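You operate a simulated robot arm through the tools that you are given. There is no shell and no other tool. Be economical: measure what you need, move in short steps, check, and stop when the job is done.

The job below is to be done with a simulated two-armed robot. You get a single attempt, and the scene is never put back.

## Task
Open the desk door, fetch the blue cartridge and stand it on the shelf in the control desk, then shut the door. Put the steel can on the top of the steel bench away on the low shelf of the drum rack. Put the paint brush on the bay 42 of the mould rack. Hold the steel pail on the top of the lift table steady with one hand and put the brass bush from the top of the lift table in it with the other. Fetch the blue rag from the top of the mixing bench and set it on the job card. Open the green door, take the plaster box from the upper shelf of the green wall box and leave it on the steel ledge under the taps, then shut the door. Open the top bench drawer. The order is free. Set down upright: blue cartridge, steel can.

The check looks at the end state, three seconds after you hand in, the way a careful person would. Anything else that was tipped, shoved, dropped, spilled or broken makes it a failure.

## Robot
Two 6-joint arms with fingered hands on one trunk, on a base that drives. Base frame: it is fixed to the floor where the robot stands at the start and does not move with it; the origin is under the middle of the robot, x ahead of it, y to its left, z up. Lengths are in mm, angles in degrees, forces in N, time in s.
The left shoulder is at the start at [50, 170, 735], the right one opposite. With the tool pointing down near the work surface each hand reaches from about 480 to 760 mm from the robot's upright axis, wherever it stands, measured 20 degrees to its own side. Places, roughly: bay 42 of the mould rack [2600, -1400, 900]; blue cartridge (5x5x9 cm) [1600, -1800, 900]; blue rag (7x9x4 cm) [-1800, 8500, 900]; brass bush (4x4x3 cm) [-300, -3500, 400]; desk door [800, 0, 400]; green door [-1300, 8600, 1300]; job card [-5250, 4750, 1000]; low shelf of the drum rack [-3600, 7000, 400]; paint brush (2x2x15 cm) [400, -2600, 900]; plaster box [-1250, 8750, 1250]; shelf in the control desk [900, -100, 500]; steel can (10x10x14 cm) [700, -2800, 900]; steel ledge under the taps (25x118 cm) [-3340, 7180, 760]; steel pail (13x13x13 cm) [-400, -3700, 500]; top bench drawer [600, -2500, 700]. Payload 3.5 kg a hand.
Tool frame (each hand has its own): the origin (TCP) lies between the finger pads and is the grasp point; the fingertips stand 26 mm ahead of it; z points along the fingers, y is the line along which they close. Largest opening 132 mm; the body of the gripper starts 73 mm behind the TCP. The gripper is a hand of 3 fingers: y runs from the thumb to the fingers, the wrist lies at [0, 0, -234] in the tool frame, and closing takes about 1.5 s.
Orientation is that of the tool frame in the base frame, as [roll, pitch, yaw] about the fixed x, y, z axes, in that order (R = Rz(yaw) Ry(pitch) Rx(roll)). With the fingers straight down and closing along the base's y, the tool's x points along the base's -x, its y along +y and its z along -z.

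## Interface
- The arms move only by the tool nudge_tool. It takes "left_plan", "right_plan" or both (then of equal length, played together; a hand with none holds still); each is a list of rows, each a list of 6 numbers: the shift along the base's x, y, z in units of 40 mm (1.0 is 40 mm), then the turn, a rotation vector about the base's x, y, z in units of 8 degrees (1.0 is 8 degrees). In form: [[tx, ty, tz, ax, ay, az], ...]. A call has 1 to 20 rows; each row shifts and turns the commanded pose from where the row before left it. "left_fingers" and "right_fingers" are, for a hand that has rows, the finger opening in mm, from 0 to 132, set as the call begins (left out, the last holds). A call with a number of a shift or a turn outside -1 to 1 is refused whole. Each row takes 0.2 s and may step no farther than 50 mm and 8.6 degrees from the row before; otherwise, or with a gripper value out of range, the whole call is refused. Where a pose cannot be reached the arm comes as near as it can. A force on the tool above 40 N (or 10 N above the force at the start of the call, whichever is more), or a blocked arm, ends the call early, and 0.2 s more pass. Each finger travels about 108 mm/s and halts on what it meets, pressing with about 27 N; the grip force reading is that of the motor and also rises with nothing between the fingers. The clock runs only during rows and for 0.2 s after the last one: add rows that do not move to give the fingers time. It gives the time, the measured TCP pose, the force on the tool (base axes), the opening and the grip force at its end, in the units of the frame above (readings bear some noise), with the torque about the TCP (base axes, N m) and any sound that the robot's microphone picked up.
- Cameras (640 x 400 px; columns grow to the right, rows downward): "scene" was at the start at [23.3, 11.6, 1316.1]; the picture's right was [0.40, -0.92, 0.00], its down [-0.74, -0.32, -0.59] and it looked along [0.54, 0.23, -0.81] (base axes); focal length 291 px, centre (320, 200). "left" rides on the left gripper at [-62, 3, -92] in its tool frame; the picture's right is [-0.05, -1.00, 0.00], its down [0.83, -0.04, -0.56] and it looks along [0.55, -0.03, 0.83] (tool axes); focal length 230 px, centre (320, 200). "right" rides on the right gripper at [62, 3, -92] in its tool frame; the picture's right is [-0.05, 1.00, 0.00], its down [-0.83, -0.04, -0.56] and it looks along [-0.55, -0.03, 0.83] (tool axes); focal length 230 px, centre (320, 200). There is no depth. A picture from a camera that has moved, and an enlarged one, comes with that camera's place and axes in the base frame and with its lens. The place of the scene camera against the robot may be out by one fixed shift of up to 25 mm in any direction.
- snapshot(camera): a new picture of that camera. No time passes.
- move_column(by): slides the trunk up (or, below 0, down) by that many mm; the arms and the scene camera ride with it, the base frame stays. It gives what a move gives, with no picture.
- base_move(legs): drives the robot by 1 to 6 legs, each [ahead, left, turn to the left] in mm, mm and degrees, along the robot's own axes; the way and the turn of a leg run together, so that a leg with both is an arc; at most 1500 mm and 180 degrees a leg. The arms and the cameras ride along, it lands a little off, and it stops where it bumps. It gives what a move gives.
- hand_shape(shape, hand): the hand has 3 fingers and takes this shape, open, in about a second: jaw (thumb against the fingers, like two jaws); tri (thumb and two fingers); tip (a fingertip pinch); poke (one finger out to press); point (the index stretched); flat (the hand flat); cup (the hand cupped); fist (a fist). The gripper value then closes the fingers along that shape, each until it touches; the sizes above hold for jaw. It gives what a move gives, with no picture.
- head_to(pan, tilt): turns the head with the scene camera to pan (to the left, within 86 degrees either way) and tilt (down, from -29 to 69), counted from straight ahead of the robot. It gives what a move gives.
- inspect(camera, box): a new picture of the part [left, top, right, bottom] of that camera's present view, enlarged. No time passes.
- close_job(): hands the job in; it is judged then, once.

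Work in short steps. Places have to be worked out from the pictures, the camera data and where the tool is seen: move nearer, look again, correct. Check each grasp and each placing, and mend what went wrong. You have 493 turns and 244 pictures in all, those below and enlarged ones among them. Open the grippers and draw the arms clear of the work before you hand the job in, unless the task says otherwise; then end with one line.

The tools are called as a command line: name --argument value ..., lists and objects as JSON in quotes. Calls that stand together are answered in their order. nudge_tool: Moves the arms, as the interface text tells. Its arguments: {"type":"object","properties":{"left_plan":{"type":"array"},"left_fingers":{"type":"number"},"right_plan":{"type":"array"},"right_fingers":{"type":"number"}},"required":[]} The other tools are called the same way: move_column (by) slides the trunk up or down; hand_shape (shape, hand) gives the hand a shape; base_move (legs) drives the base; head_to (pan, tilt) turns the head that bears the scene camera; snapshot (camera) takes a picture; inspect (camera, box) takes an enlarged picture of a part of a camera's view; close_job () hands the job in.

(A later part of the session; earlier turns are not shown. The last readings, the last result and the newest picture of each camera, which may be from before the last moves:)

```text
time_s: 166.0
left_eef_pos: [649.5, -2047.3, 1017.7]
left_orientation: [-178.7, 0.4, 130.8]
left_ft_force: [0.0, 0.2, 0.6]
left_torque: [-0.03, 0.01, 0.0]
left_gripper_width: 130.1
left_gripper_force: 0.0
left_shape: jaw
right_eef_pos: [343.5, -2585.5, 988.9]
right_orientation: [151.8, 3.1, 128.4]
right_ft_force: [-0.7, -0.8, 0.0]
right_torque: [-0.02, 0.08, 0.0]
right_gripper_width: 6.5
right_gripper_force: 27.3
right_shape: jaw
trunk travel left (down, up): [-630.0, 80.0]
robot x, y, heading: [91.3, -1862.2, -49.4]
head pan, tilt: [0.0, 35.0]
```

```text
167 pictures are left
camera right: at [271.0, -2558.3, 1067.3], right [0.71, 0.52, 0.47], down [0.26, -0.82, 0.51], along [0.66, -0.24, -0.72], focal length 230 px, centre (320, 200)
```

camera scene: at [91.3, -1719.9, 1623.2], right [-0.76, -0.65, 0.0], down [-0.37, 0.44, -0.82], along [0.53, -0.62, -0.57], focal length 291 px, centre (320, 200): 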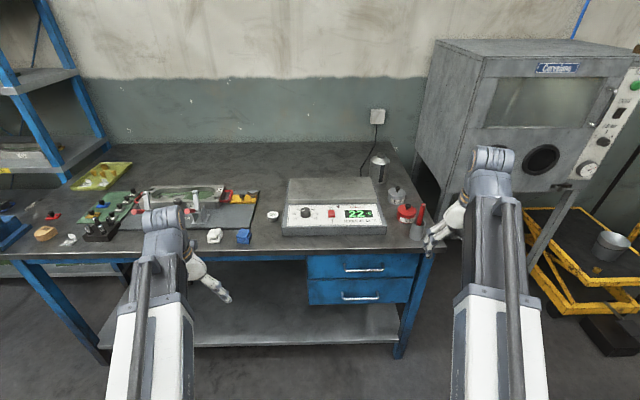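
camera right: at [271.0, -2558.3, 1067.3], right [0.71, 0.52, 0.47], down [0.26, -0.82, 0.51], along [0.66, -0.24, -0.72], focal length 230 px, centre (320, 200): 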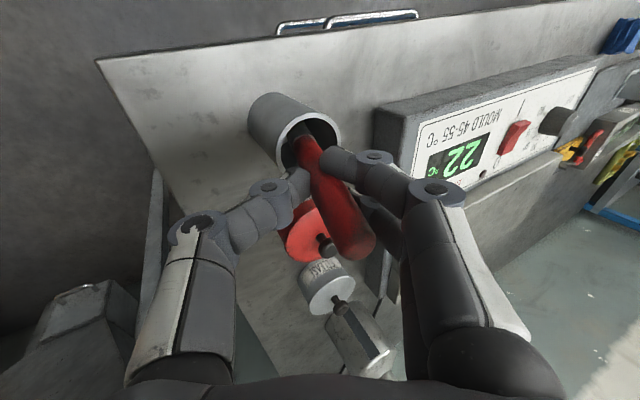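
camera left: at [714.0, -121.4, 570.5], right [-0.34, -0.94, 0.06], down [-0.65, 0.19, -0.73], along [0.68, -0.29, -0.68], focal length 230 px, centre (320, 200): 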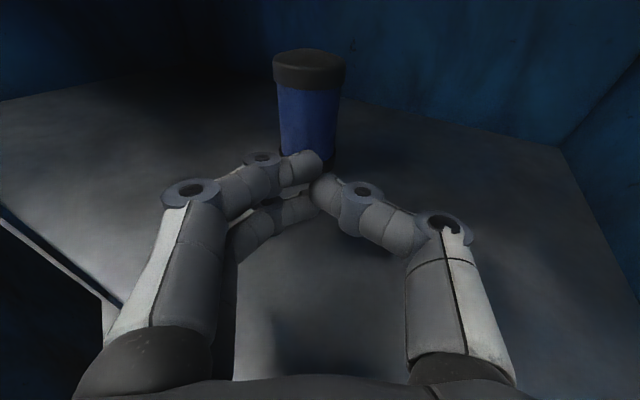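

Gripped something (6.5 mm) – the stick seems pinched. Lift slowly along its axis.

nudge_tool --right_plan '[[-0.1, -0.06, 0.3, 0, 0, 0], [-0.2, -0.12, 0.5, 0, 0, 0], [-0.2, -0.12, 0.6, 0, 0, 0], [-0.15, -0.1, 0.7, 0, 0, 0]]'

snapshot --camera "right"

```text
time_s: 167.0
left_eef_pos: [648.0, -2047.1, 1019.8]
left_orientation: [-178.7, 0.3, 130.9]
left_ft_force: [0.1, -0.3, 0.4]
left_torque: [-0.04, -0.02, 0.01]
left_gripper_width: 129.9
left_gripper_force: 0.0
left_shape: jaw
right_eef_pos: [315.4, -2598.3, 1073.8]
right_orientation: [151.8, 3.3, 128.3]
right_ft_force: [0.2, -0.9, 0.2]
right_torque: [0.01, -0.02, -0.01]
right_gripper_width: 6.5
right_gripper_force: 27.0
right_shape: jaw
trunk travel left (down, up): [-630.0, 80.0]
robot x, y, heading: [88.5, -1862.9, -49.6]
head pan, tilt: [0.0, 35.0]
```

```text
166 pictures are left
camera right: at [243.4, -2572.0, 1151.4], right [0.71, 0.52, 0.47], down [0.26, -0.82, 0.51], along [0.66, -0.24, -0.71], focal length 230 px, centre (320, 200)
```

right: 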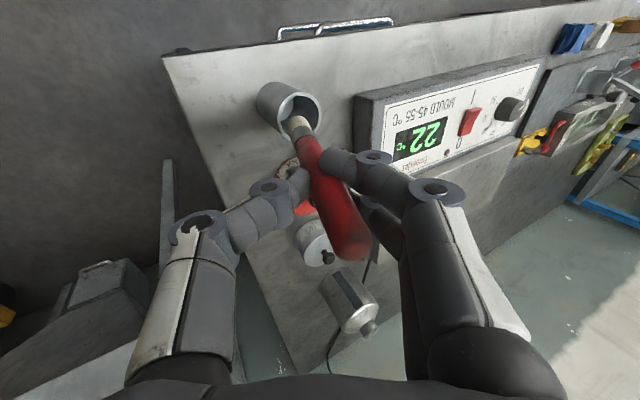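

The brush is coming out. Lift further.

nudge_tool --right_plan '[[-0.15, -0.1, 0.8, 0, 0, 0], [-0.15, -0.1, 0.8, 0, 0, 0], [-0.1, -0.05, 0.8, 0, 0, 0]]'

snapshot --camera "right"

snapshot --camera "scene"

```text
time_s: 167.8
left_eef_pos: [647.5, -2047.7, 1018.7]
left_orientation: [-178.7, 0.4, 130.8]
left_ft_force: [-0.2, 0.7, 0.2]
left_torque: [0.01, -0.01, 0.01]
left_gripper_width: 129.9
left_gripper_force: 0.0
left_shape: jaw
right_eef_pos: [290.8, -2583.0, 1162.4]
right_orientation: [151.7, 3.2, 128.2]
right_ft_force: [-0.1, 0.2, 0.1]
right_torque: [0.02, 0.0, -0.04]
right_gripper_width: 6.5
right_gripper_force: 26.7
right_shape: jaw
right hand out of reach, approached as far as the arm can: row 1, 2, 3
trunk travel left (down, up): [-630.0, 80.0]
robot x, y, heading: [94.7, -1864.9, -49.5]
head pan, tilt: [0.0, 35.0]
```

```text
165 pictures are left
camera right: at [218.7, -2555.4, 1240.1], right [0.71, 0.52, 0.47], down [0.26, -0.82, 0.51], along [0.66, -0.24, -0.71], focal length 230 px, centre (320, 200)
```

right: 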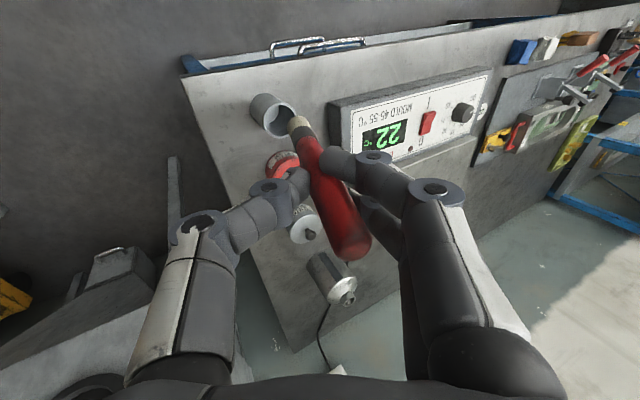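

```text
164 pictures are left
camera scene: at [118.2, -1919.9, 1623.2], right [-0.76, -0.65, 0.0], down [-0.37, 0.44, -0.82], along [0.53, -0.62, -0.57], focal length 291 px, centre (320, 200)
```

scene: 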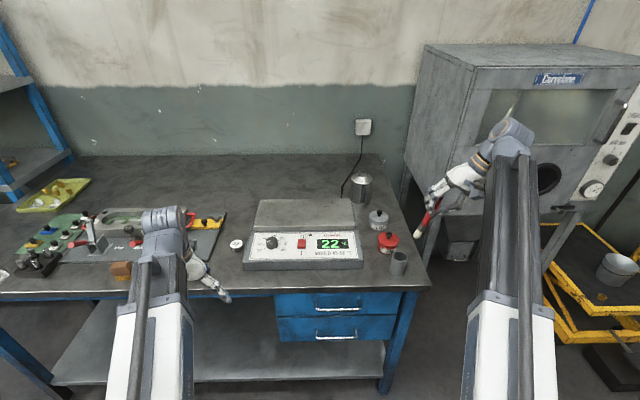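

Brush is out of the cup and held. Raise a little, back off, and drive along the bench to the mould rack.

move_column --by 70

base_move --legs '[[-250, 0, 0], [148, 702, 0], [59, 607, 0], [301, 583, 0]]'

head_to --pan 10 --tilt 30

snapshot --camera "scene"

```text
time_s: 168.8
left_eef_pos: [647.5, -2047.7, 1087.8]
left_orientation: [-178.7, 0.5, 130.8]
left_ft_force: [-0.1, -0.2, 0.2]
left_torque: [-0.02, 0.0, 0.01]
left_gripper_width: 130.0
left_gripper_force: 0.1
left_shape: jaw
right_eef_pos: [290.1, -2582.3, 1232.2]
right_orientation: [151.8, 3.1, 128.1]
right_ft_force: [0.0, -0.4, 0.0]
right_torque: [0.0, 0.0, 0.0]
right_gripper_width: 6.5
right_gripper_force: 27.2
right_shape: jaw
trunk travel left (down, up): [-700.0, 10.0]
robot x, y, heading: [89.9, -1866.8, -49.3]
head pan, tilt: [0.0, 35.0]
```

```text
time_s: 180.4
left_eef_pos: [2252.1, -1024.1, 1088.1]
left_orientation: [-178.7, 0.5, 130.3]
left_ft_force: [0.5, 0.3, -1.1]
left_torque: [0.02, -0.02, -0.02]
left_gripper_width: 129.9
left_gripper_force: 0.1
left_shape: jaw
right_eef_pos: [1889.0, -1554.7, 1231.7]
right_orientation: [151.9, 3.2, 127.5]
right_ft_force: [1.0, 0.2, -0.4]
right_torque: [0.0, 0.03, 0.04]
right_gripper_width: 6.5
right_gripper_force: 27.2
right_shape: jaw
trunk travel left (down, up): [-700.0, 10.0]
robot x, y, heading: [1695.1, -836.0, -50.2]
head pan, tilt: [0.0, 35.0]
```

```text
time_s: 181.2
left_eef_pos: [2253.1, -1023.6, 1088.7]
left_orientation: [-178.7, 0.4, 130.2]
left_ft_force: [0.2, 0.9, -0.2]
left_torque: [-0.02, -0.01, -0.02]
left_gripper_width: 130.0
left_gripper_force: 0.0
left_shape: jaw
right_eef_pos: [1888.7, -1553.5, 1231.9]
right_orientation: [151.8, 3.1, 127.5]
right_ft_force: [-0.6, -0.4, 0.0]
right_torque: [0.0, -0.01, -0.03]
right_gripper_width: 6.5
right_gripper_force: 27.2
right_shape: jaw
trunk travel left (down, up): [-700.0, 10.0]
robot x, y, heading: [1698.7, -834.6, -50.2]
head pan, tilt: [10.0, 30.0]
```

```text
163 pictures are left
camera scene: at [1736.7, -880.5, 1701.0], right [-0.64, -0.76, 0.0], down [-0.38, 0.32, -0.87], along [0.66, -0.56, -0.5], focal length 291 px, centre (320, 200)
```

scene: 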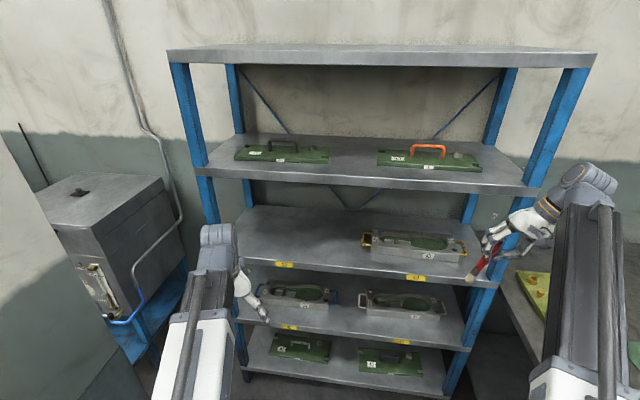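

inspect --camera "scene" --box '[220, 190, 520, 390]'

```text
2.00 times, centred on (370, 290) of scene
camera zoom: at [1736.7, -880.5, 1701.0], right [-0.64, -0.76, 0.0], down [-0.38, 0.32, -0.87], along [0.66, -0.56, -0.5], focal length 583 px, centre (220, 20)
```

zoom: 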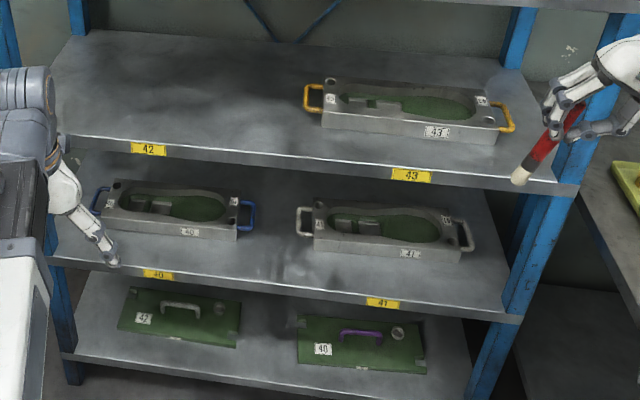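

Bay 42 is the empty left half of the second shelf; edge ≈(2475,-1326), z≈915. Shift left, un-roll the right hand and pitch it forward so the brush becomes near-horizontal.

base_move --legs '[[-40, 230, 0]]'

nudge_tool --right_plan '[[0, 0, 0, -0.56, 0.672, 0], [0, 0, 0, -0.56, 0.672, 0], [0, 0, 0, -0.56, 0.672, 0], [0, 0, 0, -0.56, 0.672, 0], [0.4, -0.1, -0.4, -0.768, -0.64, 0], [0.4, -0.1, -0.4, -0.768, -0.64, 0], [0.4, -0.1, -0.4, -0.768, -0.64, 0], [0.4, -0.1, -0.4, -0.768, -0.64, 0], [0.4, -0.1, -0.4, -0.768, -0.64, 0], [0.4, -0.1, -0.4, -0.768, -0.64, 0], [0.4, -0.1, -0.4, -0.768, -0.64, 0], [0.4, -0.1, -0.4, -0.768, -0.64, 0], [0.4, -0.1, -0.4, -0.768, -0.64, 0], [0.4, -0.1, -0.4, -0.768, -0.64, 0]]'

snapshot --camera "scene"

```text
time_s: 182.9
left_eef_pos: [2405.0, -842.4, 1087.1]
left_orientation: [-178.7, 0.3, 130.3]
left_ft_force: [-0.4, -0.1, 0.5]
left_torque: [-0.01, 0.01, -0.01]
left_gripper_width: 130.0
left_gripper_force: 0.0
left_shape: jaw
right_eef_pos: [2042.1, -1374.7, 1232.3]
right_orientation: [151.8, 3.1, 127.7]
right_ft_force: [0.3, -0.2, 0.0]
right_torque: [-0.01, 0.02, -0.01]
right_gripper_width: 6.4
right_gripper_force: 26.8
right_shape: jaw
trunk travel left (down, up): [-700.0, 10.0]
robot x, y, heading: [1848.6, -656.3, -49.9]
head pan, tilt: [10.0, 30.0]
```

```text
time_s: 185.9
left_eef_pos: [2403.8, -842.9, 1087.7]
left_orientation: [-178.6, 0.4, 130.3]
left_ft_force: [-0.6, 1.3, 0.3]
left_torque: [0.03, -0.02, 0.0]
left_gripper_width: 130.1
left_gripper_force: 0.0
left_shape: jaw
right_eef_pos: [2201.5, -1415.3, 1096.0]
right_orientation: [177.7, 79.9, 127.8]
right_ft_force: [-0.1, 0.4, 0.2]
right_torque: [0.03, 0.01, -0.06]
right_gripper_width: 6.0
right_gripper_force: 27.4
right_shape: jaw
right hand out of reach, approached as far as the arm can: row 14
trunk travel left (down, up): [-700.0, 10.0]
robot x, y, heading: [1850.3, -655.2, -50.2]
head pan, tilt: [10.0, 30.0]
```

```text
161 pictures are left
camera scene: at [1889.0, -700.9, 1701.1], right [-0.64, -0.77, 0.0], down [-0.38, 0.32, -0.87], along [0.66, -0.56, -0.5], focal length 291 px, centre (320, 200)
```

scene: 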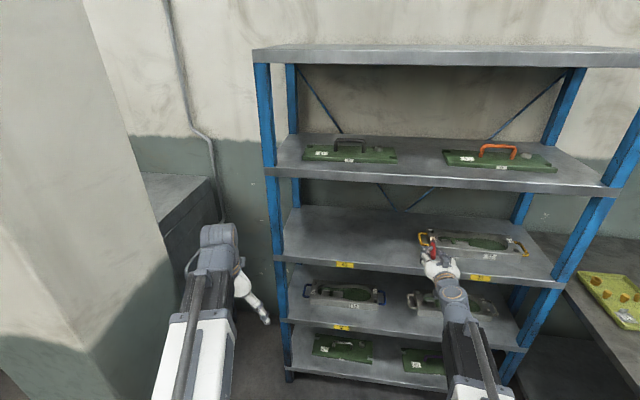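

Shift the hand left 150 mm with the arm while still in front of the shelf, then drive in a bit left/forward.

nudge_tool --right_plan '[[0.72, 0.6, -0.3, 0, 0, 0], [0.72, 0.6, -0.3, 0, 0, 0], [0.72, 0.6, -0.3, 0, 0, 0], [0.72, 0.6, -0.3, 0, 0, 0]]'

base_move --legs '[[0, 110, 0]]'

snapshot --camera "scene"

```text
time_s: 186.9
left_eef_pos: [2404.0, -843.0, 1087.9]
left_orientation: [-178.7, 0.4, 130.3]
left_ft_force: [-0.7, -0.7, -1.4]
left_torque: [0.01, 0.0, -0.01]
left_gripper_width: 129.7
left_gripper_force: 0.0
left_shape: jaw
right_eef_pos: [2317.6, -1317.3, 1050.1]
right_orientation: [177.3, 79.9, 127.5]
right_ft_force: [1.1, -0.5, -0.4]
right_torque: [0.03, 0.0, -0.02]
right_gripper_width: 6.0
right_gripper_force: 27.4
right_shape: jaw
trunk travel left (down, up): [-700.0, 10.0]
robot x, y, heading: [1845.9, -654.5, -50.3]
head pan, tilt: [10.0, 30.0]
```

```text
time_s: 188.2
left_eef_pos: [2470.4, -789.7, 1089.5]
left_orientation: [-177.6, 0.4, 129.3]
left_ft_force: [-15.3, -9.4, -4.6]
left_torque: [-0.2, 0.23, 0.17]
left_gripper_width: 129.6
left_gripper_force: 0.0
left_shape: jaw
right_eef_pos: [2389.7, -1255.4, 1048.8]
right_orientation: [176.6, 79.9, 126.7]
right_ft_force: [-0.3, 0.0, -0.3]
right_torque: [0.02, 0.01, -0.03]
right_gripper_width: 6.4
right_gripper_force: 27.3
right_shape: jaw
trunk travel left (down, up): [-700.0, 10.0]
robot x, y, heading: [1923.3, -591.8, -50.1]
head pan, tilt: [10.0, 30.0]
stopped in leg 1: the force on the tool passed its limit at 57 N (the readings are from after the stop); the commanded pose is now the measured one
```

```text
160 pictures are left
camera scene: at [1962.7, -639.1, 1701.0], right [-0.65, -0.76, 0.0], down [-0.38, 0.32, -0.87], along [0.66, -0.56, -0.5], focal length 291 px, centre (320, 200)
```

scene: 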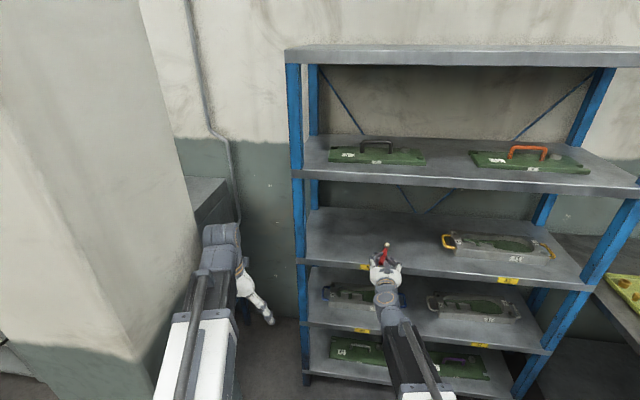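

Left hand brushed the pillar; step right 30. Then lower to z≈990 and drive in 170 mm.

base_move --legs '[[0, -30, 0]]'

nudge_tool --right_plan '[[0, 0, -0.5, 0, 0, 0], [0, 0, -0.5, 0, 0, 0], [0, 0, -0.4, 0, 0, 0]]'

base_move --legs '[[165, 0, 0]]'

inspect --camera "scene" --box '[270, 130, 570, 320]'

```text
time_s: 189.0
left_eef_pos: [2449.9, -807.5, 1088.9]
left_orientation: [-178.0, 0.5, 129.3]
left_ft_force: [0.1, -1.1, -1.2]
left_torque: [0.05, 0.01, 0.0]
left_gripper_width: 129.9
left_gripper_force: 0.0
left_shape: jaw
right_eef_pos: [2367.4, -1274.2, 1050.5]
right_orientation: [176.8, 79.9, 126.8]
right_ft_force: [-1.0, 0.4, -0.2]
right_torque: [0.03, 0.03, 0.01]
right_gripper_width: 5.8
right_gripper_force: 26.9
right_shape: jaw
trunk travel left (down, up): [-700.0, 10.0]
robot x, y, heading: [1903.9, -610.0, -50.2]
head pan, tilt: [10.0, 30.0]
```

```text
time_s: 189.8
left_eef_pos: [2450.9, -805.6, 1089.1]
left_orientation: [-177.8, 0.5, 129.3]
left_ft_force: [0.1, 0.1, 0.7]
left_torque: [-0.02, -0.03, 0.0]
left_gripper_width: 130.0
left_gripper_force: 0.2
left_shape: jaw
right_eef_pos: [2369.0, -1272.9, 992.4]
right_orientation: [177.3, 80.0, 127.3]
right_ft_force: [0.3, 0.3, -0.7]
right_torque: [0.02, 0.01, 0.0]
right_gripper_width: 5.9
right_gripper_force: 27.3
right_shape: jaw
trunk travel left (down, up): [-700.0, 10.0]
robot x, y, heading: [1901.8, -611.8, -50.2]
head pan, tilt: [10.0, 30.0]
```

```text
time_s: 191.2
left_eef_pos: [2557.5, -933.3, 1088.7]
left_orientation: [-177.8, 0.4, 129.3]
left_ft_force: [-0.2, -0.7, -0.4]
left_torque: [0.04, -0.01, -0.01]
left_gripper_width: 130.2
left_gripper_force: 0.1
left_shape: jaw
right_eef_pos: [2475.0, -1398.3, 992.4]
right_orientation: [177.1, 79.9, 127.2]
right_ft_force: [0.0, -1.1, -0.7]
right_torque: [0.0, 0.02, -0.03]
right_gripper_width: 5.8
right_gripper_force: 26.5
right_shape: jaw
trunk travel left (down, up): [-700.0, 10.0]
robot x, y, heading: [2007.6, -737.6, -50.0]
head pan, tilt: [10.0, 30.0]
```

```text
2.11 times, centred on (420, 225) of scene
camera zoom: at [2048.3, -784.2, 1701.0], right [-0.64, -0.76, 0.0], down [-0.38, 0.32, -0.87], along [0.66, -0.56, -0.5], focal length 614 px, centre (110, 147)
```

zoom: 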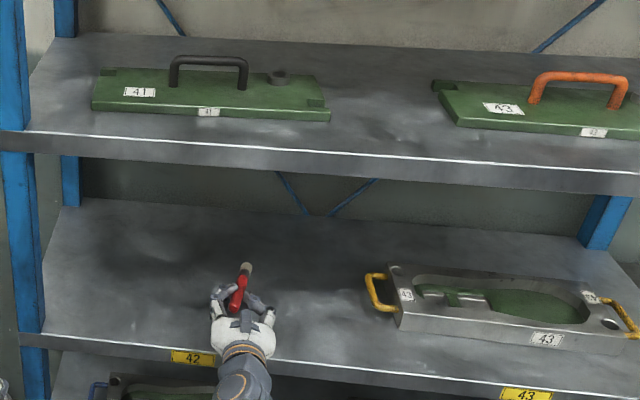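

Brush is over bay 42, ~70 mm inside. Lower in small steps watching the force.

nudge_tool --right_plan '[[0, 0, -0.4, 0, 0, 0], [0, 0, -0.25, 0, 0, 0], [0, 0, -0.15, 0, 0, 0], [0, 0, -0.15, 0, 0, 0]]'

inspect --camera "scene" --box '[320, 210, 440, 310]'

```text
time_s: 192.2
left_eef_pos: [2555.6, -930.9, 1089.4]
left_orientation: [-177.8, 0.5, 129.3]
left_ft_force: [0.1, 0.4, -0.4]
left_torque: [0.0, -0.04, -0.02]
left_gripper_width: 130.0
left_gripper_force: 0.0
left_shape: jaw
right_eef_pos: [2475.2, -1398.6, 954.7]
right_orientation: [177.2, 80.0, 127.2]
right_ft_force: [-0.3, 0.6, 1.3]
right_torque: [-0.1, -0.03, 0.0]
right_gripper_width: 6.0
right_gripper_force: 27.2
right_shape: jaw
trunk travel left (down, up): [-700.0, 10.0]
robot x, y, heading: [2006.1, -740.8, -50.2]
head pan, tilt: [10.0, 30.0]
```

```text
4.00 times, centred on (380, 260) of scene
camera zoom: at [2047.1, -782.9, 1701.1], right [-0.64, -0.76, 0.0], down [-0.38, 0.32, -0.87], along [0.66, -0.56, -0.5], focal length 1166 px, centre (80, -40)
```

zoom: 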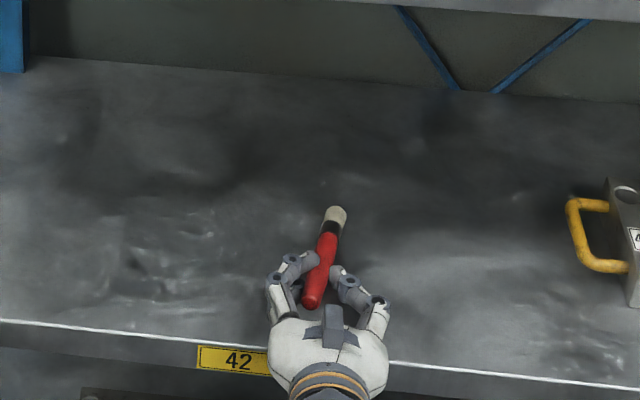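

Starting to touch maybe (slight torque). Lower a little more.

nudge_tool --right_plan '[[0, 0, -0.12, 0, 0, 0], [0, 0, -0.12, 0, 0, 0], [0, 0, -0.12, 0, 0, 0]]'

```text
time_s: 193.0
left_eef_pos: [2555.9, -929.2, 1091.2]
left_orientation: [-177.7, 0.7, 129.4]
left_ft_force: [0.5, -0.7, 0.3]
left_torque: [-0.01, 0.03, 0.03]
left_gripper_width: 130.1
left_gripper_force: 0.0
left_shape: jaw
right_eef_pos: [2474.3, -1399.3, 950.4]
right_orientation: [177.2, 80.7, 127.2]
right_ft_force: [5.0, -2.3, 39.9]
right_torque: [-0.68, -0.8, 0.04]
right_gripper_width: 5.9
right_gripper_force: 27.3
right_shape: jaw
trunk travel left (down, up): [-700.0, 10.0]
robot x, y, heading: [2007.0, -737.0, -50.1]
head pan, tilt: [10.0, 30.0]
```

Contact with the shelf. Ease up 4 mm and open the fingers.

nudge_tool --right_plan '[[0, 0, 0.15, 0, 0, 0], [0, 0, 0, 0, 0, 0]]'

nudge_tool --right_plan '[[0, 0, 0, 0, 0, 0], [0, 0, 0, 0, 0, 0], [0, 0, 0, 0, 0, 0]]' --right_fingers 40

inspect --camera "scene" --box '[320, 210, 440, 310]'

```text
time_s: 193.6
left_eef_pos: [2555.5, -930.6, 1088.8]
left_orientation: [-177.7, 0.6, 129.4]
left_ft_force: [-0.4, -0.8, 0.1]
left_torque: [-0.05, 0.02, 0.01]
left_gripper_width: 130.1
left_gripper_force: 0.2
left_shape: jaw
right_eef_pos: [2474.4, -1399.1, 951.7]
right_orientation: [177.1, 80.1, 127.2]
right_ft_force: [5.3, -2.6, 27.0]
right_torque: [-0.56, -0.61, 0.02]
right_gripper_width: 5.5
right_gripper_force: 27.4
right_shape: jaw
trunk travel left (down, up): [-700.0, 10.0]
robot x, y, heading: [2006.0, -740.2, -50.0]
head pan, tilt: [10.0, 30.0]
```

```text
time_s: 194.4
left_eef_pos: [2555.2, -932.4, 1090.2]
left_orientation: [-177.8, 0.7, 129.4]
left_ft_force: [0.4, 0.8, -0.5]
left_torque: [0.02, -0.02, 0.01]
left_gripper_width: 129.9
left_gripper_force: 0.2
left_shape: jaw
right_eef_pos: [2472.6, -1399.1, 949.2]
right_orientation: [176.9, 80.2, 126.8]
right_ft_force: [-4.2, -10.1, 24.4]
right_torque: [-0.33, -0.37, -0.23]
right_gripper_width: 35.8
right_gripper_force: 0.1
right_shape: jaw
trunk travel left (down, up): [-700.0, 10.0]
robot x, y, heading: [2008.0, -742.1, -50.1]
head pan, tilt: [10.0, 30.0]
```

```text
4.00 times, centred on (380, 260) of scene
camera zoom: at [2044.7, -782.0, 1701.2], right [-0.65, -0.76, 0.0], down [-0.38, 0.32, -0.87], along [0.66, -0.56, -0.5], focal length 1166 px, centre (80, -40)
```

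zoom: 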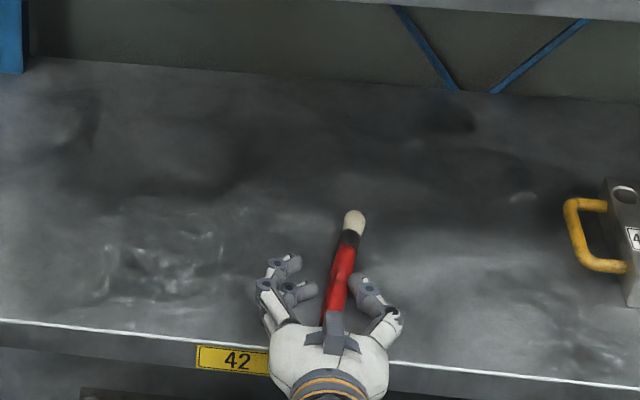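

Released; the brush lies between the fingers. Open wider, and withdraw a little to see whether the brush stays.

nudge_tool --right_plan '[[0, 0, 0.1, 0, 0, 0], [-0.25, 0.3, 0, 0, 0, 0], [-0.25, 0.3, 0, 0, 0, 0]]' --right_fingers 100

inspect --camera "scene" --box '[320, 210, 440, 310]'

```text
time_s: 195.2
left_eef_pos: [2556.1, -932.5, 1089.0]
left_orientation: [-177.9, 0.5, 129.5]
left_ft_force: [0.5, 0.6, -0.3]
left_torque: [-0.02, 0.04, 0.01]
left_gripper_width: 130.2
left_gripper_force: 0.1
left_shape: jaw
right_eef_pos: [2454.4, -1373.0, 949.5]
right_orientation: [177.0, 79.8, 127.3]
right_ft_force: [1.3, -2.9, 9.4]
right_torque: [0.14, -0.56, -0.18]
right_gripper_width: 99.4
right_gripper_force: 0.0
right_shape: jaw
trunk travel left (down, up): [-700.0, 10.0]
robot x, y, heading: [2012.6, -739.7, -50.2]
head pan, tilt: [10.0, 30.0]
```

```text
4.00 times, centred on (380, 260) of scene
camera zoom: at [2046.9, -782.5, 1701.0], right [-0.64, -0.76, 0.0], down [-0.38, 0.32, -0.87], along [0.66, -0.56, -0.5], focal length 1166 px, centre (80, -40)
```

zoom: 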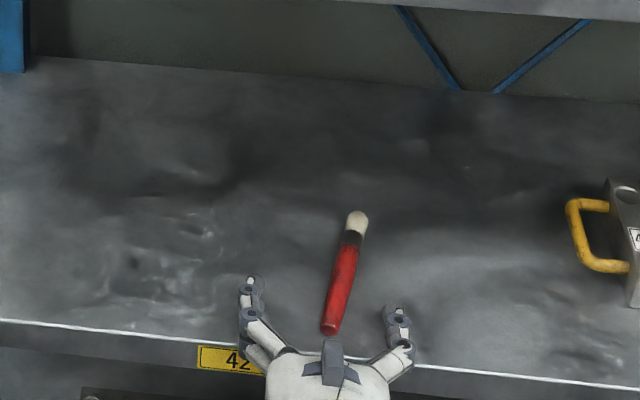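

The brush lies flat in bay 42. Back out and stow the right hand.

base_move --legs '[[-300, 0, 0]]'

nudge_tool --right_plan '[[-0.5, 0.2, 0.6, 0.768, 0.64, 0], [-0.5, 0.2, 0.6, 0.768, 0.64, 0], [-0.6, 0.1, 0.6, 0.768, 0.64, 0], [-0.7, 0, 0.6, 0.768, 0.64, 0], [-0.8, 0, 0.5, 0.768, 0.64, 0], [-0.8, -0.1, 0.3, 0.768, 0.64, 0], [-0.8, -0.1, 0.2, 0.768, 0.64, 0], [-0.8, -0.2, 0.2, 0.768, 0.64, 0], [-0.8, -0.2, 0.2, 0.768, 0.64, 0], [-0.5, -0.2, 0.2, 0.768, 0.64, 0]]'

snapshot --camera "scene"

```text
time_s: 197.3
left_eef_pos: [2364.4, -700.2, 1089.1]
left_orientation: [-177.8, 0.6, 129.5]
left_ft_force: [0.0, -0.1, 0.3]
left_torque: [-0.01, -0.03, 0.01]
left_gripper_width: 129.9
left_gripper_force: 0.1
left_shape: jaw
right_eef_pos: [2262.0, -1144.0, 951.8]
right_orientation: [177.2, 79.8, 127.3]
right_ft_force: [-0.9, -0.1, 0.3]
right_torque: [0.03, 0.02, 0.02]
right_gripper_width: 99.9
right_gripper_force: 0.0
right_shape: jaw
trunk travel left (down, up): [-700.0, 10.0]
robot x, y, heading: [1813.0, -508.9, -49.8]
head pan, tilt: [10.0, 30.0]
```

```text
time_s: 199.5
left_eef_pos: [2364.7, -700.6, 1088.6]
left_orientation: [-177.8, 0.6, 129.6]
left_ft_force: [0.6, 0.6, 0.2]
left_torque: [-0.02, 0.03, -0.01]
left_gripper_width: 130.1
left_gripper_force: 0.0
left_shape: jaw
right_eef_pos: [2021.6, -1150.5, 1054.5]
right_orientation: [175.7, 15.3, 128.7]
right_ft_force: [0.4, -0.1, 0.4]
right_torque: [0.01, -0.01, 0.0]
right_gripper_width: 100.1
right_gripper_force: 0.1
right_shape: jaw
right hand out of reach, approached as far as the arm can: row 2, 3, 4
trunk travel left (down, up): [-700.0, 10.0]
robot x, y, heading: [1811.4, -507.1, -49.8]
head pan, tilt: [10.0, 30.0]
```

```text
155 pictures are left
camera scene: at [1854.7, -552.7, 1701.0], right [-0.64, -0.76, 0.0], down [-0.38, 0.32, -0.87], along [0.66, -0.56, -0.5], focal length 291 px, centre (320, 200)
```

scene: 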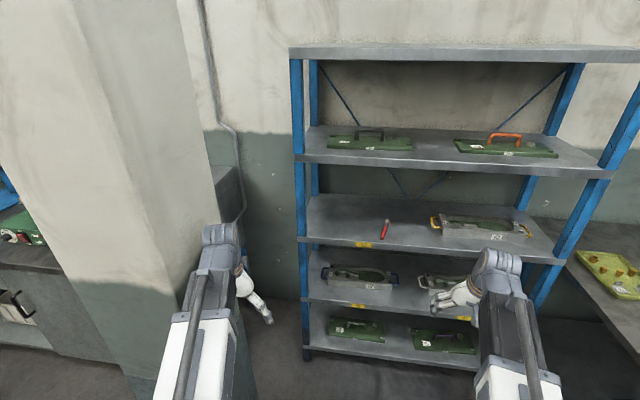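

Brush task done. Drive back along the bench to its right end, standing a bit right of the drawer.

base_move --legs '[[-121, -879, 0], [-195, -1312, 0], [30, -230, 0]]'

head_to --pan 10 --tilt 40

snapshot --camera "scene"

```text
time_s: 211.7
left_eef_pos: [340.2, -2032.5, 1088.4]
left_orientation: [-177.8, 0.5, 130.1]
left_ft_force: [0.2, 0.1, 0.0]
left_torque: [0.01, -0.03, 0.04]
left_gripper_width: 129.8
left_gripper_force: 0.1
left_shape: jaw
right_eef_pos: [1.4, -2484.4, 1054.3]
right_orientation: [175.6, 15.3, 129.3]
right_ft_force: [-0.4, -0.6, 0.0]
right_torque: [0.03, 0.0, 0.0]
right_gripper_width: 100.0
right_gripper_force: 0.0
right_shape: jaw
trunk travel left (down, up): [-700.0, 10.0]
robot x, y, heading: [-211.3, -1840.9, -49.4]
head pan, tilt: [10.0, 30.0]
```

```text
time_s: 212.4
left_eef_pos: [340.4, -2031.6, 1089.2]
left_orientation: [-177.7, 0.6, 130.1]
left_ft_force: [0.2, 0.6, 0.1]
left_torque: [-0.01, 0.0, -0.02]
left_gripper_width: 129.8
left_gripper_force: 0.2
left_shape: jaw
right_eef_pos: [3.0, -2483.3, 1054.4]
right_orientation: [175.7, 15.4, 129.3]
right_ft_force: [-0.6, -0.5, 0.0]
right_torque: [0.01, 0.02, -0.01]
right_gripper_width: 100.0
right_gripper_force: 0.0
right_shape: jaw
trunk travel left (down, up): [-700.0, 10.0]
robot x, y, heading: [-210.0, -1843.7, -49.4]
head pan, tilt: [10.0, 40.0]
```

```text
154 pictures are left
camera scene: at [-174.6, -1883.8, 1685.8], right [-0.64, -0.77, 0.0], down [-0.5, 0.41, -0.77], along [0.59, -0.49, -0.64], focal length 291 px, centre (320, 200)
```

scene: 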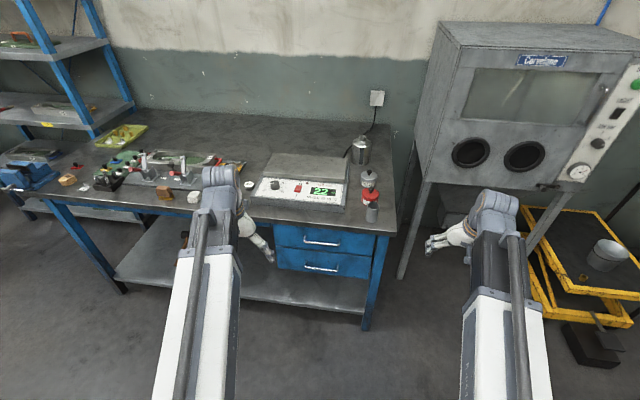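

Handle of the top drawer ≈(463,-2414,767). Lower the trunk and bring the left hand forward, horizontal.

move_column --by -200

nudge_tool --left_plan '[[0.087, -0.64, -0.28, -0.759, -0.651, 0], [0.087, -0.64, -0.28, -0.759, -0.651, 0], [0.087, -0.64, -0.28, -0.759, -0.651, 0], [0.087, -0.64, -0.28, -0.759, -0.651, 0], [0.087, -0.64, -0.28, -0.759, -0.651, 0], [0.087, -0.64, -0.28, -0.759, -0.651, 0], [0.087, -0.64, -0.28, -0.759, -0.651, 0], [0.087, -0.64, -0.28, -0.759, -0.651, 0], [0.087, -0.64, -0.28, -0.759, -0.651, 0], [0.087, -0.64, -0.28, -0.759, -0.651, 0], [0.087, -0.64, -0.28, -0.759, -0.651, 0]]' --left_fingers 80

nudge_tool --left_plan '[[0, 0, 0, 0.651, -0.759, 0], [0, 0, 0, 0.651, -0.759, 0], [0, 0, 0, 0.651, -0.759, 0], [0, 0, 0, 0.651, -0.759, 0], [0, 0, 0, 0.651, -0.759, 0], [0, 0, 0, 0.651, -0.759, 0], [0, 0, 0, 0.651, -0.759, 0], [0, 0, 0, 0.651, -0.759, 0], [0, 0, 0, 0.651, -0.759, 0], [0, 0, 0, 0.651, -0.759, 0], [0, 0, 0, 0.651, -0.759, 0]]'

snapshot --camera "left"

snapshot --camera "scene"

```text
time_s: 214.6
left_eef_pos: [340.4, -2032.2, 888.8]
left_orientation: [-177.7, 0.6, 130.2]
left_ft_force: [0.4, 0.5, 0.1]
left_torque: [-0.03, -0.02, 0.0]
left_gripper_width: 130.0
left_gripper_force: 0.0
left_shape: jaw
right_eef_pos: [2.5, -2484.8, 854.5]
right_orientation: [175.7, 15.4, 129.3]
right_ft_force: [-0.8, 0.0, -0.5]
right_torque: [0.0, -0.04, -0.02]
right_gripper_width: 100.0
right_gripper_force: 0.1
right_shape: jaw
trunk travel left (down, up): [-500.0, 210.0]
robot x, y, heading: [-209.4, -1843.0, -49.8]
head pan, tilt: [10.0, 40.0]
```

```text
time_s: 217.0
left_eef_pos: [369.3, -2297.9, 780.3]
left_orientation: [179.1, 78.4, 123.4]
left_ft_force: [0.7, 0.7, 0.5]
left_torque: [-0.01, 0.04, -0.01]
left_gripper_width: 80.5
left_gripper_force: 0.0
left_shape: jaw
left hand out of reach, approached as far as the arm can: row 5, 9, 10, 11
right_eef_pos: [3.9, -2483.5, 854.7]
right_orientation: [175.7, 15.4, 129.3]
right_ft_force: [0.5, 0.2, -0.6]
right_torque: [0.01, -0.02, 0.02]
right_gripper_width: 99.9
right_gripper_force: 0.1
right_shape: jaw
trunk travel left (down, up): [-500.0, 210.0]
robot x, y, heading: [-208.1, -1844.7, -49.2]
head pan, tilt: [10.0, 40.0]
```

```text
time_s: 219.4
left_eef_pos: [491.8, -2190.7, 817.2]
left_orientation: [95.7, 1.3, 49.3]
left_ft_force: [0.7, 0.8, 0.5]
left_torque: [-0.03, 0.01, -0.02]
left_gripper_width: 80.1
left_gripper_force: 0.1
left_shape: jaw
left hand out of reach, approached as far as the arm can: row 2, 3, 4, 5, 6, 7, 8, 9, 10, 11
right_eef_pos: [4.0, -2484.0, 854.1]
right_orientation: [175.8, 15.4, 129.3]
right_ft_force: [0.5, -0.4, 0.1]
right_torque: [0.03, 0.01, 0.01]
right_gripper_width: 99.9
right_gripper_force: 0.1
right_shape: jaw
trunk travel left (down, up): [-500.0, 210.0]
robot x, y, heading: [-209.8, -1840.4, -49.3]
head pan, tilt: [10.0, 40.0]
```

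```text
153 pictures are left
camera left: at [382.5, -2178.3, 830.6], right [-0.12, 0.01, -0.99], down [0.12, 0.99, -0.01], along [0.99, -0.12, -0.12], focal length 230 px, centre (320, 200)
```

left: 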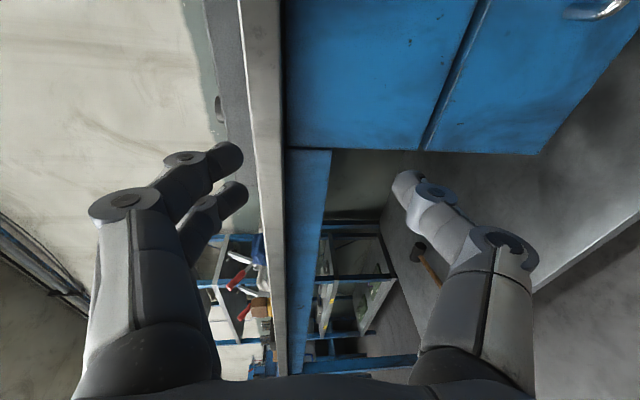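

```text
152 pictures are left
camera scene: at [-174.5, -1883.7, 1485.7], right [-0.64, -0.77, 0.0], down [-0.5, 0.41, -0.77], along [0.59, -0.49, -0.64], focal length 291 px, centre (320, 200)
```

scene: 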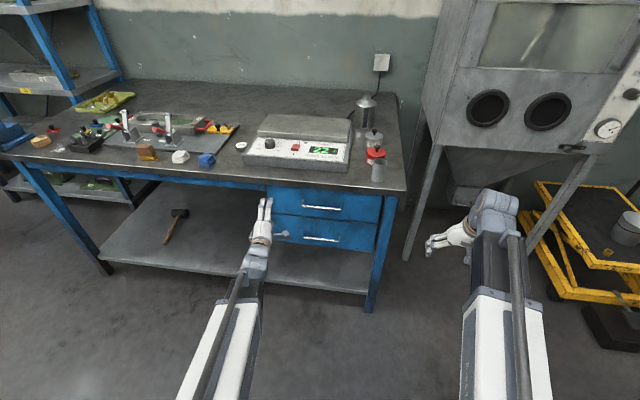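

Hand is rolled with closing vertical but drifted left. Shift the base right 165 and lower 50 to line up with the handle.

base_move --legs '[[0, -165, 0]]'

move_column --by -45

snapshot --camera "left"

inspect --camera "scene" --box '[180, 120, 440, 320]'

```text
time_s: 220.8
left_eef_pos: [365.7, -2298.9, 817.4]
left_orientation: [95.7, 1.5, 49.3]
left_ft_force: [-0.3, -0.1, 0.6]
left_torque: [-0.03, -0.03, 0.01]
left_gripper_width: 80.3
left_gripper_force: 0.0
left_shape: jaw
right_eef_pos: [-123.1, -2591.7, 855.4]
right_orientation: [175.7, 15.4, 129.2]
right_ft_force: [-0.6, 0.3, -0.4]
right_torque: [-0.01, 0.0, 0.0]
right_gripper_width: 99.9
right_gripper_force: 0.1
right_shape: jaw
trunk travel left (down, up): [-500.0, 210.0]
robot x, y, heading: [-333.3, -1953.7, -49.3]
head pan, tilt: [10.0, 40.0]
```

```text
time_s: 221.7
left_eef_pos: [366.4, -2298.0, 771.6]
left_orientation: [95.7, 1.5, 49.3]
left_ft_force: [0.0, 0.3, 0.2]
left_torque: [0.0, -0.01, 0.01]
left_gripper_width: 80.3
left_gripper_force: 0.0
left_shape: jaw
right_eef_pos: [-123.3, -2591.3, 808.7]
right_orientation: [175.7, 15.4, 129.3]
right_ft_force: [-0.4, 0.6, -0.6]
right_torque: [-0.01, 0.01, 0.01]
right_gripper_width: 100.0
right_gripper_force: 0.0
right_shape: jaw
trunk travel left (down, up): [-455.0, 255.0]
robot x, y, heading: [-337.2, -1951.7, -49.4]
head pan, tilt: [10.0, 40.0]
```

```text
151 pictures are left
camera left: at [256.6, -2285.5, 785.6], right [-0.13, 0.01, -0.99], down [0.12, 0.99, -0.01], along [0.98, -0.12, -0.13], focal length 230 px, centre (320, 200)
```

left: 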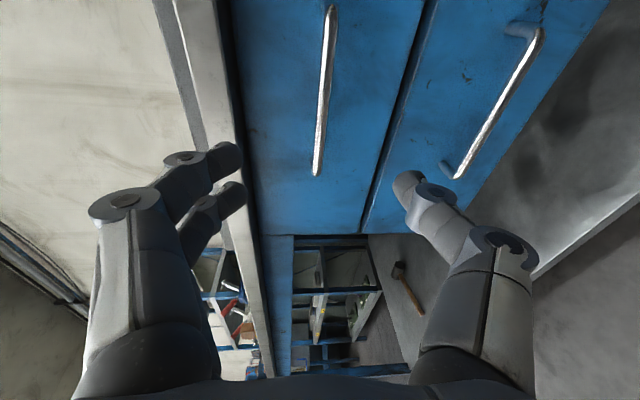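

```text
2.00 times, centred on (310, 220) of scene
camera zoom: at [-300.3, -1990.8, 1440.7], right [-0.64, -0.77, 0.0], down [-0.5, 0.41, -0.77], along [0.59, -0.49, -0.64], focal length 583 px, centre (340, 160)
```

zoom: 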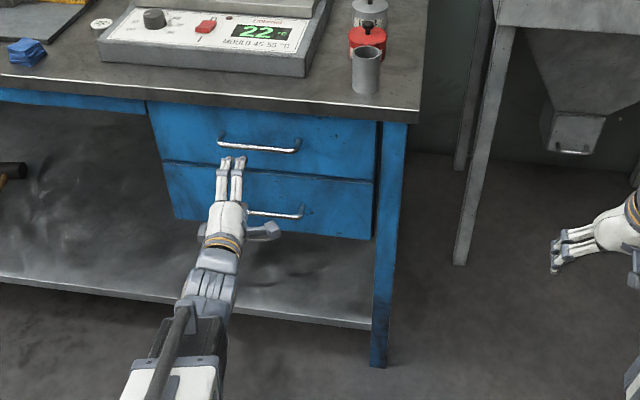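

Handle center ≈(449,-2390,757); the finger line meets it ~126 mm ahead. Advance 112 mm and check.

nudge_tool --left_plan '[[0.7, -0.605, -0.09, 0, 0, 0], [0.7, -0.605, -0.09, 0, 0, 0], [0.7, -0.605, -0.09, 0, 0, 0]]'

snapshot --camera "left"

```text
time_s: 222.5
left_eef_pos: [450.2, -2372.7, 762.0]
left_orientation: [95.7, 1.4, 49.3]
left_ft_force: [0.2, -0.4, -0.5]
left_torque: [0.0, -0.05, 0.03]
left_gripper_width: 80.3
left_gripper_force: 0.0
left_shape: jaw
right_eef_pos: [-122.9, -2591.4, 808.4]
right_orientation: [175.8, 15.4, 129.3]
right_ft_force: [-0.2, -0.7, -0.7]
right_torque: [-0.01, -0.01, 0.01]
right_gripper_width: 100.0
right_gripper_force: 0.1
right_shape: jaw
trunk travel left (down, up): [-455.0, 255.0]
robot x, y, heading: [-339.4, -1948.0, -49.4]
head pan, tilt: [10.0, 40.0]
```

```text
149 pictures are left
camera left: at [341.6, -2359.3, 775.3], right [-0.13, 0.01, -0.99], down [0.12, 0.99, -0.01], along [0.98, -0.12, -0.13], focal length 230 px, centre (320, 200)
```

left: 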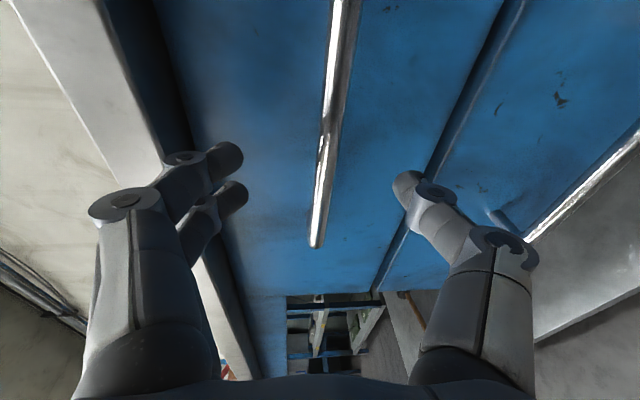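

Bar is between the fingers, ~33 mm beyond TCP. Advance 26 mm and close.

nudge_tool --left_plan '[[0.49, -0.42, -0.06, 0, 0, 0], [0, 0, 0, 0, 0, 0]]'

nudge_tool --left_plan '[[0, 0, 0, 0, 0, 0], [0, 0, 0, 0, 0, 0], [0, 0, 0, 0, 0, 0], [0, 0, 0, 0, 0, 0], [0, 0, 0, 0, 0, 0]]' --left_fingers 0

snapshot --camera "left"

```text
time_s: 223.1
left_eef_pos: [469.7, -2388.1, 758.3]
left_orientation: [95.7, 1.5, 49.3]
left_ft_force: [-2.3, 2.4, -0.2]
left_torque: [-0.16, -0.11, -0.05]
left_gripper_width: 79.8
left_gripper_force: 0.1
left_shape: jaw
right_eef_pos: [-123.3, -2591.4, 809.6]
right_orientation: [175.7, 15.5, 129.3]
right_ft_force: [0.4, 0.3, -0.2]
right_torque: [0.0, 0.03, 0.01]
right_gripper_width: 100.0
right_gripper_force: 0.1
right_shape: jaw
trunk travel left (down, up): [-455.0, 255.0]
robot x, y, heading: [-335.2, -1953.6, -49.4]
head pan, tilt: [10.0, 40.0]
```

```text
time_s: 224.3
left_eef_pos: [471.4, -2388.9, 755.2]
left_orientation: [96.2, 1.5, 49.3]
left_ft_force: [-0.5, -0.3, -19.9]
left_torque: [-0.01, -0.06, 0.0]
left_gripper_width: 0.0
left_gripper_force: 26.9
left_shape: jaw
right_eef_pos: [-121.5, -2591.8, 809.2]
right_orientation: [175.7, 15.4, 129.2]
right_ft_force: [0.9, 0.0, 0.1]
right_torque: [-0.03, -0.03, -0.07]
right_gripper_width: 100.1
right_gripper_force: 0.0
right_shape: jaw
trunk travel left (down, up): [-455.0, 255.0]
robot x, y, heading: [-333.8, -1948.2, -49.5]
head pan, tilt: [10.0, 40.0]
```

```text
148 pictures are left
camera left: at [361.7, -2376.1, 769.2], right [-0.13, 0.01, -0.99], down [0.12, 0.99, -0.01], along [0.98, -0.12, -0.13], focal length 230 px, centre (320, 200)
```

left: 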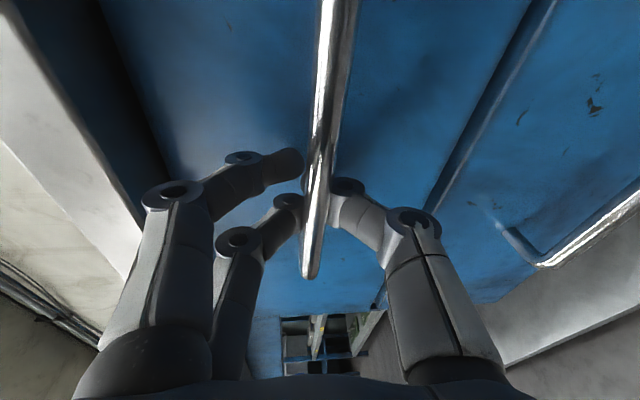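

Fingers are hooked around the bar. Pull by backing the base 120 mm.

base_move --legs '[[-120, 0, 0]]'

snapshot --camera "scene"

```text
time_s: 225.5
left_eef_pos: [392.6, -2299.6, 755.3]
left_orientation: [95.9, 1.6, 49.1]
left_ft_force: [-8.4, -7.7, -22.6]
left_torque: [-0.05, 0.02, 0.01]
left_gripper_width: 0.1
left_gripper_force: 26.4
left_shape: jaw
right_eef_pos: [-200.1, -2499.7, 808.5]
right_orientation: [175.7, 15.3, 129.3]
right_ft_force: [-0.6, 0.4, 0.6]
right_torque: [0.01, -0.02, -0.04]
right_gripper_width: 100.1
right_gripper_force: 0.1
right_shape: jaw
trunk travel left (down, up): [-455.0, 255.0]
robot x, y, heading: [-417.4, -1862.0, -49.6]
head pan, tilt: [10.0, 40.0]
```

```text
147 pictures are left
camera scene: at [-376.3, -1901.8, 1440.6], right [-0.64, -0.77, 0.0], down [-0.5, 0.41, -0.76], along [0.59, -0.49, -0.64], focal length 291 px, centre (320, 200)
```

scene: 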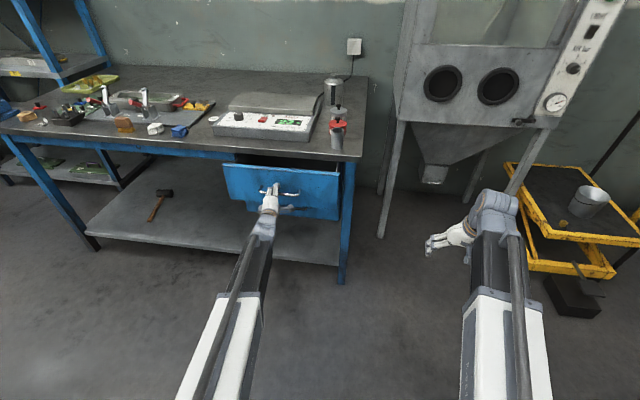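

Drawer slides nicely. Pull another 140 mm.

base_move --legs '[[-140, 0, 0]]'

snapshot --camera "scene"

```text
time_s: 226.9
left_eef_pos: [302.8, -2188.9, 757.2]
left_orientation: [95.9, 1.5, 49.5]
left_ft_force: [-4.6, -2.2, -15.8]
left_torque: [-0.12, -0.05, 0.02]
left_gripper_width: 0.0
left_gripper_force: 26.6
left_shape: jaw
right_eef_pos: [-290.5, -2393.0, 809.6]
right_orientation: [175.7, 15.3, 129.5]
right_ft_force: [0.4, 1.0, -0.2]
right_torque: [0.02, 0.01, 0.0]
right_gripper_width: 100.1
right_gripper_force: 0.0
right_shape: jaw
trunk travel left (down, up): [-455.0, 255.0]
robot x, y, heading: [-505.8, -1752.4, -49.2]
head pan, tilt: [10.0, 40.0]
```

```text
146 pictures are left
camera scene: at [-468.1, -1793.7, 1440.7], right [-0.63, -0.77, 0.0], down [-0.5, 0.41, -0.77], along [0.59, -0.49, -0.64], focal length 291 px, centre (320, 200)
```

scene: 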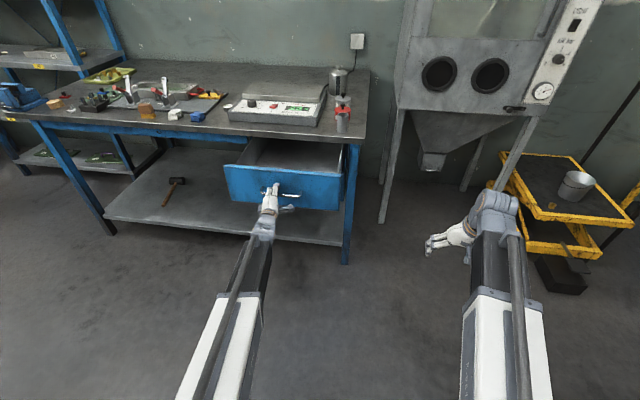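

Drawer open about 250 mm. Release and back away.

nudge_tool --left_plan '[[0, 0, 0, 0, 0, 0], [0, 0, 0, 0, 0, 0], [0, 0, 0, 0, 0, 0], [0, 0, 0, 0, 0, 0], [0, 0, 0, 0, 0, 0]]' --left_fingers 90

base_move --legs '[[-150, 0, 0]]'

snapshot --camera "scene"

```text
time_s: 228.1
left_eef_pos: [302.4, -2188.7, 758.6]
left_orientation: [95.8, 1.5, 49.5]
left_ft_force: [-0.3, -0.6, -0.7]
left_torque: [-0.01, -0.02, 0.02]
left_gripper_width: 89.9
left_gripper_force: 0.1
left_shape: jaw
right_eef_pos: [-291.1, -2392.6, 809.2]
right_orientation: [175.7, 15.3, 129.5]
right_ft_force: [0.3, 0.5, 0.3]
right_torque: [0.03, 0.01, -0.01]
right_gripper_width: 100.0
right_gripper_force: 0.1
right_shape: jaw
trunk travel left (down, up): [-455.0, 255.0]
robot x, y, heading: [-506.1, -1751.6, -49.4]
head pan, tilt: [10.0, 40.0]
```

```text
time_s: 229.4
left_eef_pos: [203.8, -2073.0, 759.0]
left_orientation: [95.8, 1.4, 49.4]
left_ft_force: [1.0, 0.7, -0.1]
left_torque: [0.0, 0.02, 0.04]
left_gripper_width: 89.7
left_gripper_force: 0.0
left_shape: jaw
right_eef_pos: [-387.6, -2277.6, 809.5]
right_orientation: [175.7, 15.4, 129.5]
right_ft_force: [0.0, 0.1, 0.9]
right_torque: [0.02, 0.02, -0.02]
right_gripper_width: 100.0
right_gripper_force: 0.1
right_shape: jaw
trunk travel left (down, up): [-455.0, 255.0]
robot x, y, heading: [-602.4, -1637.8, -49.3]
head pan, tilt: [10.0, 40.0]
```

```text
145 pictures are left
camera scene: at [-567.4, -1678.4, 1440.7], right [-0.63, -0.77, 0.0], down [-0.5, 0.41, -0.77], along [0.59, -0.49, -0.64], focal length 291 px, centre (320, 200)
```

scene: 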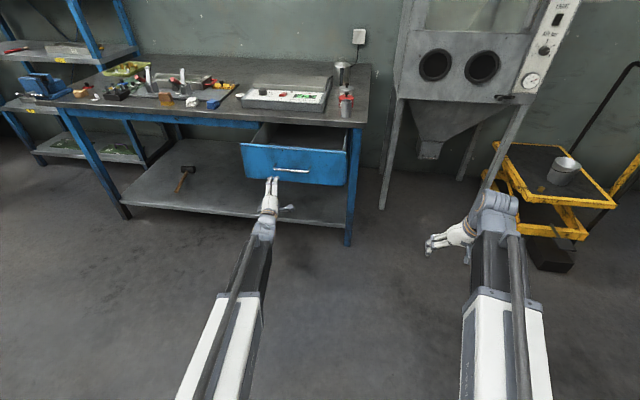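

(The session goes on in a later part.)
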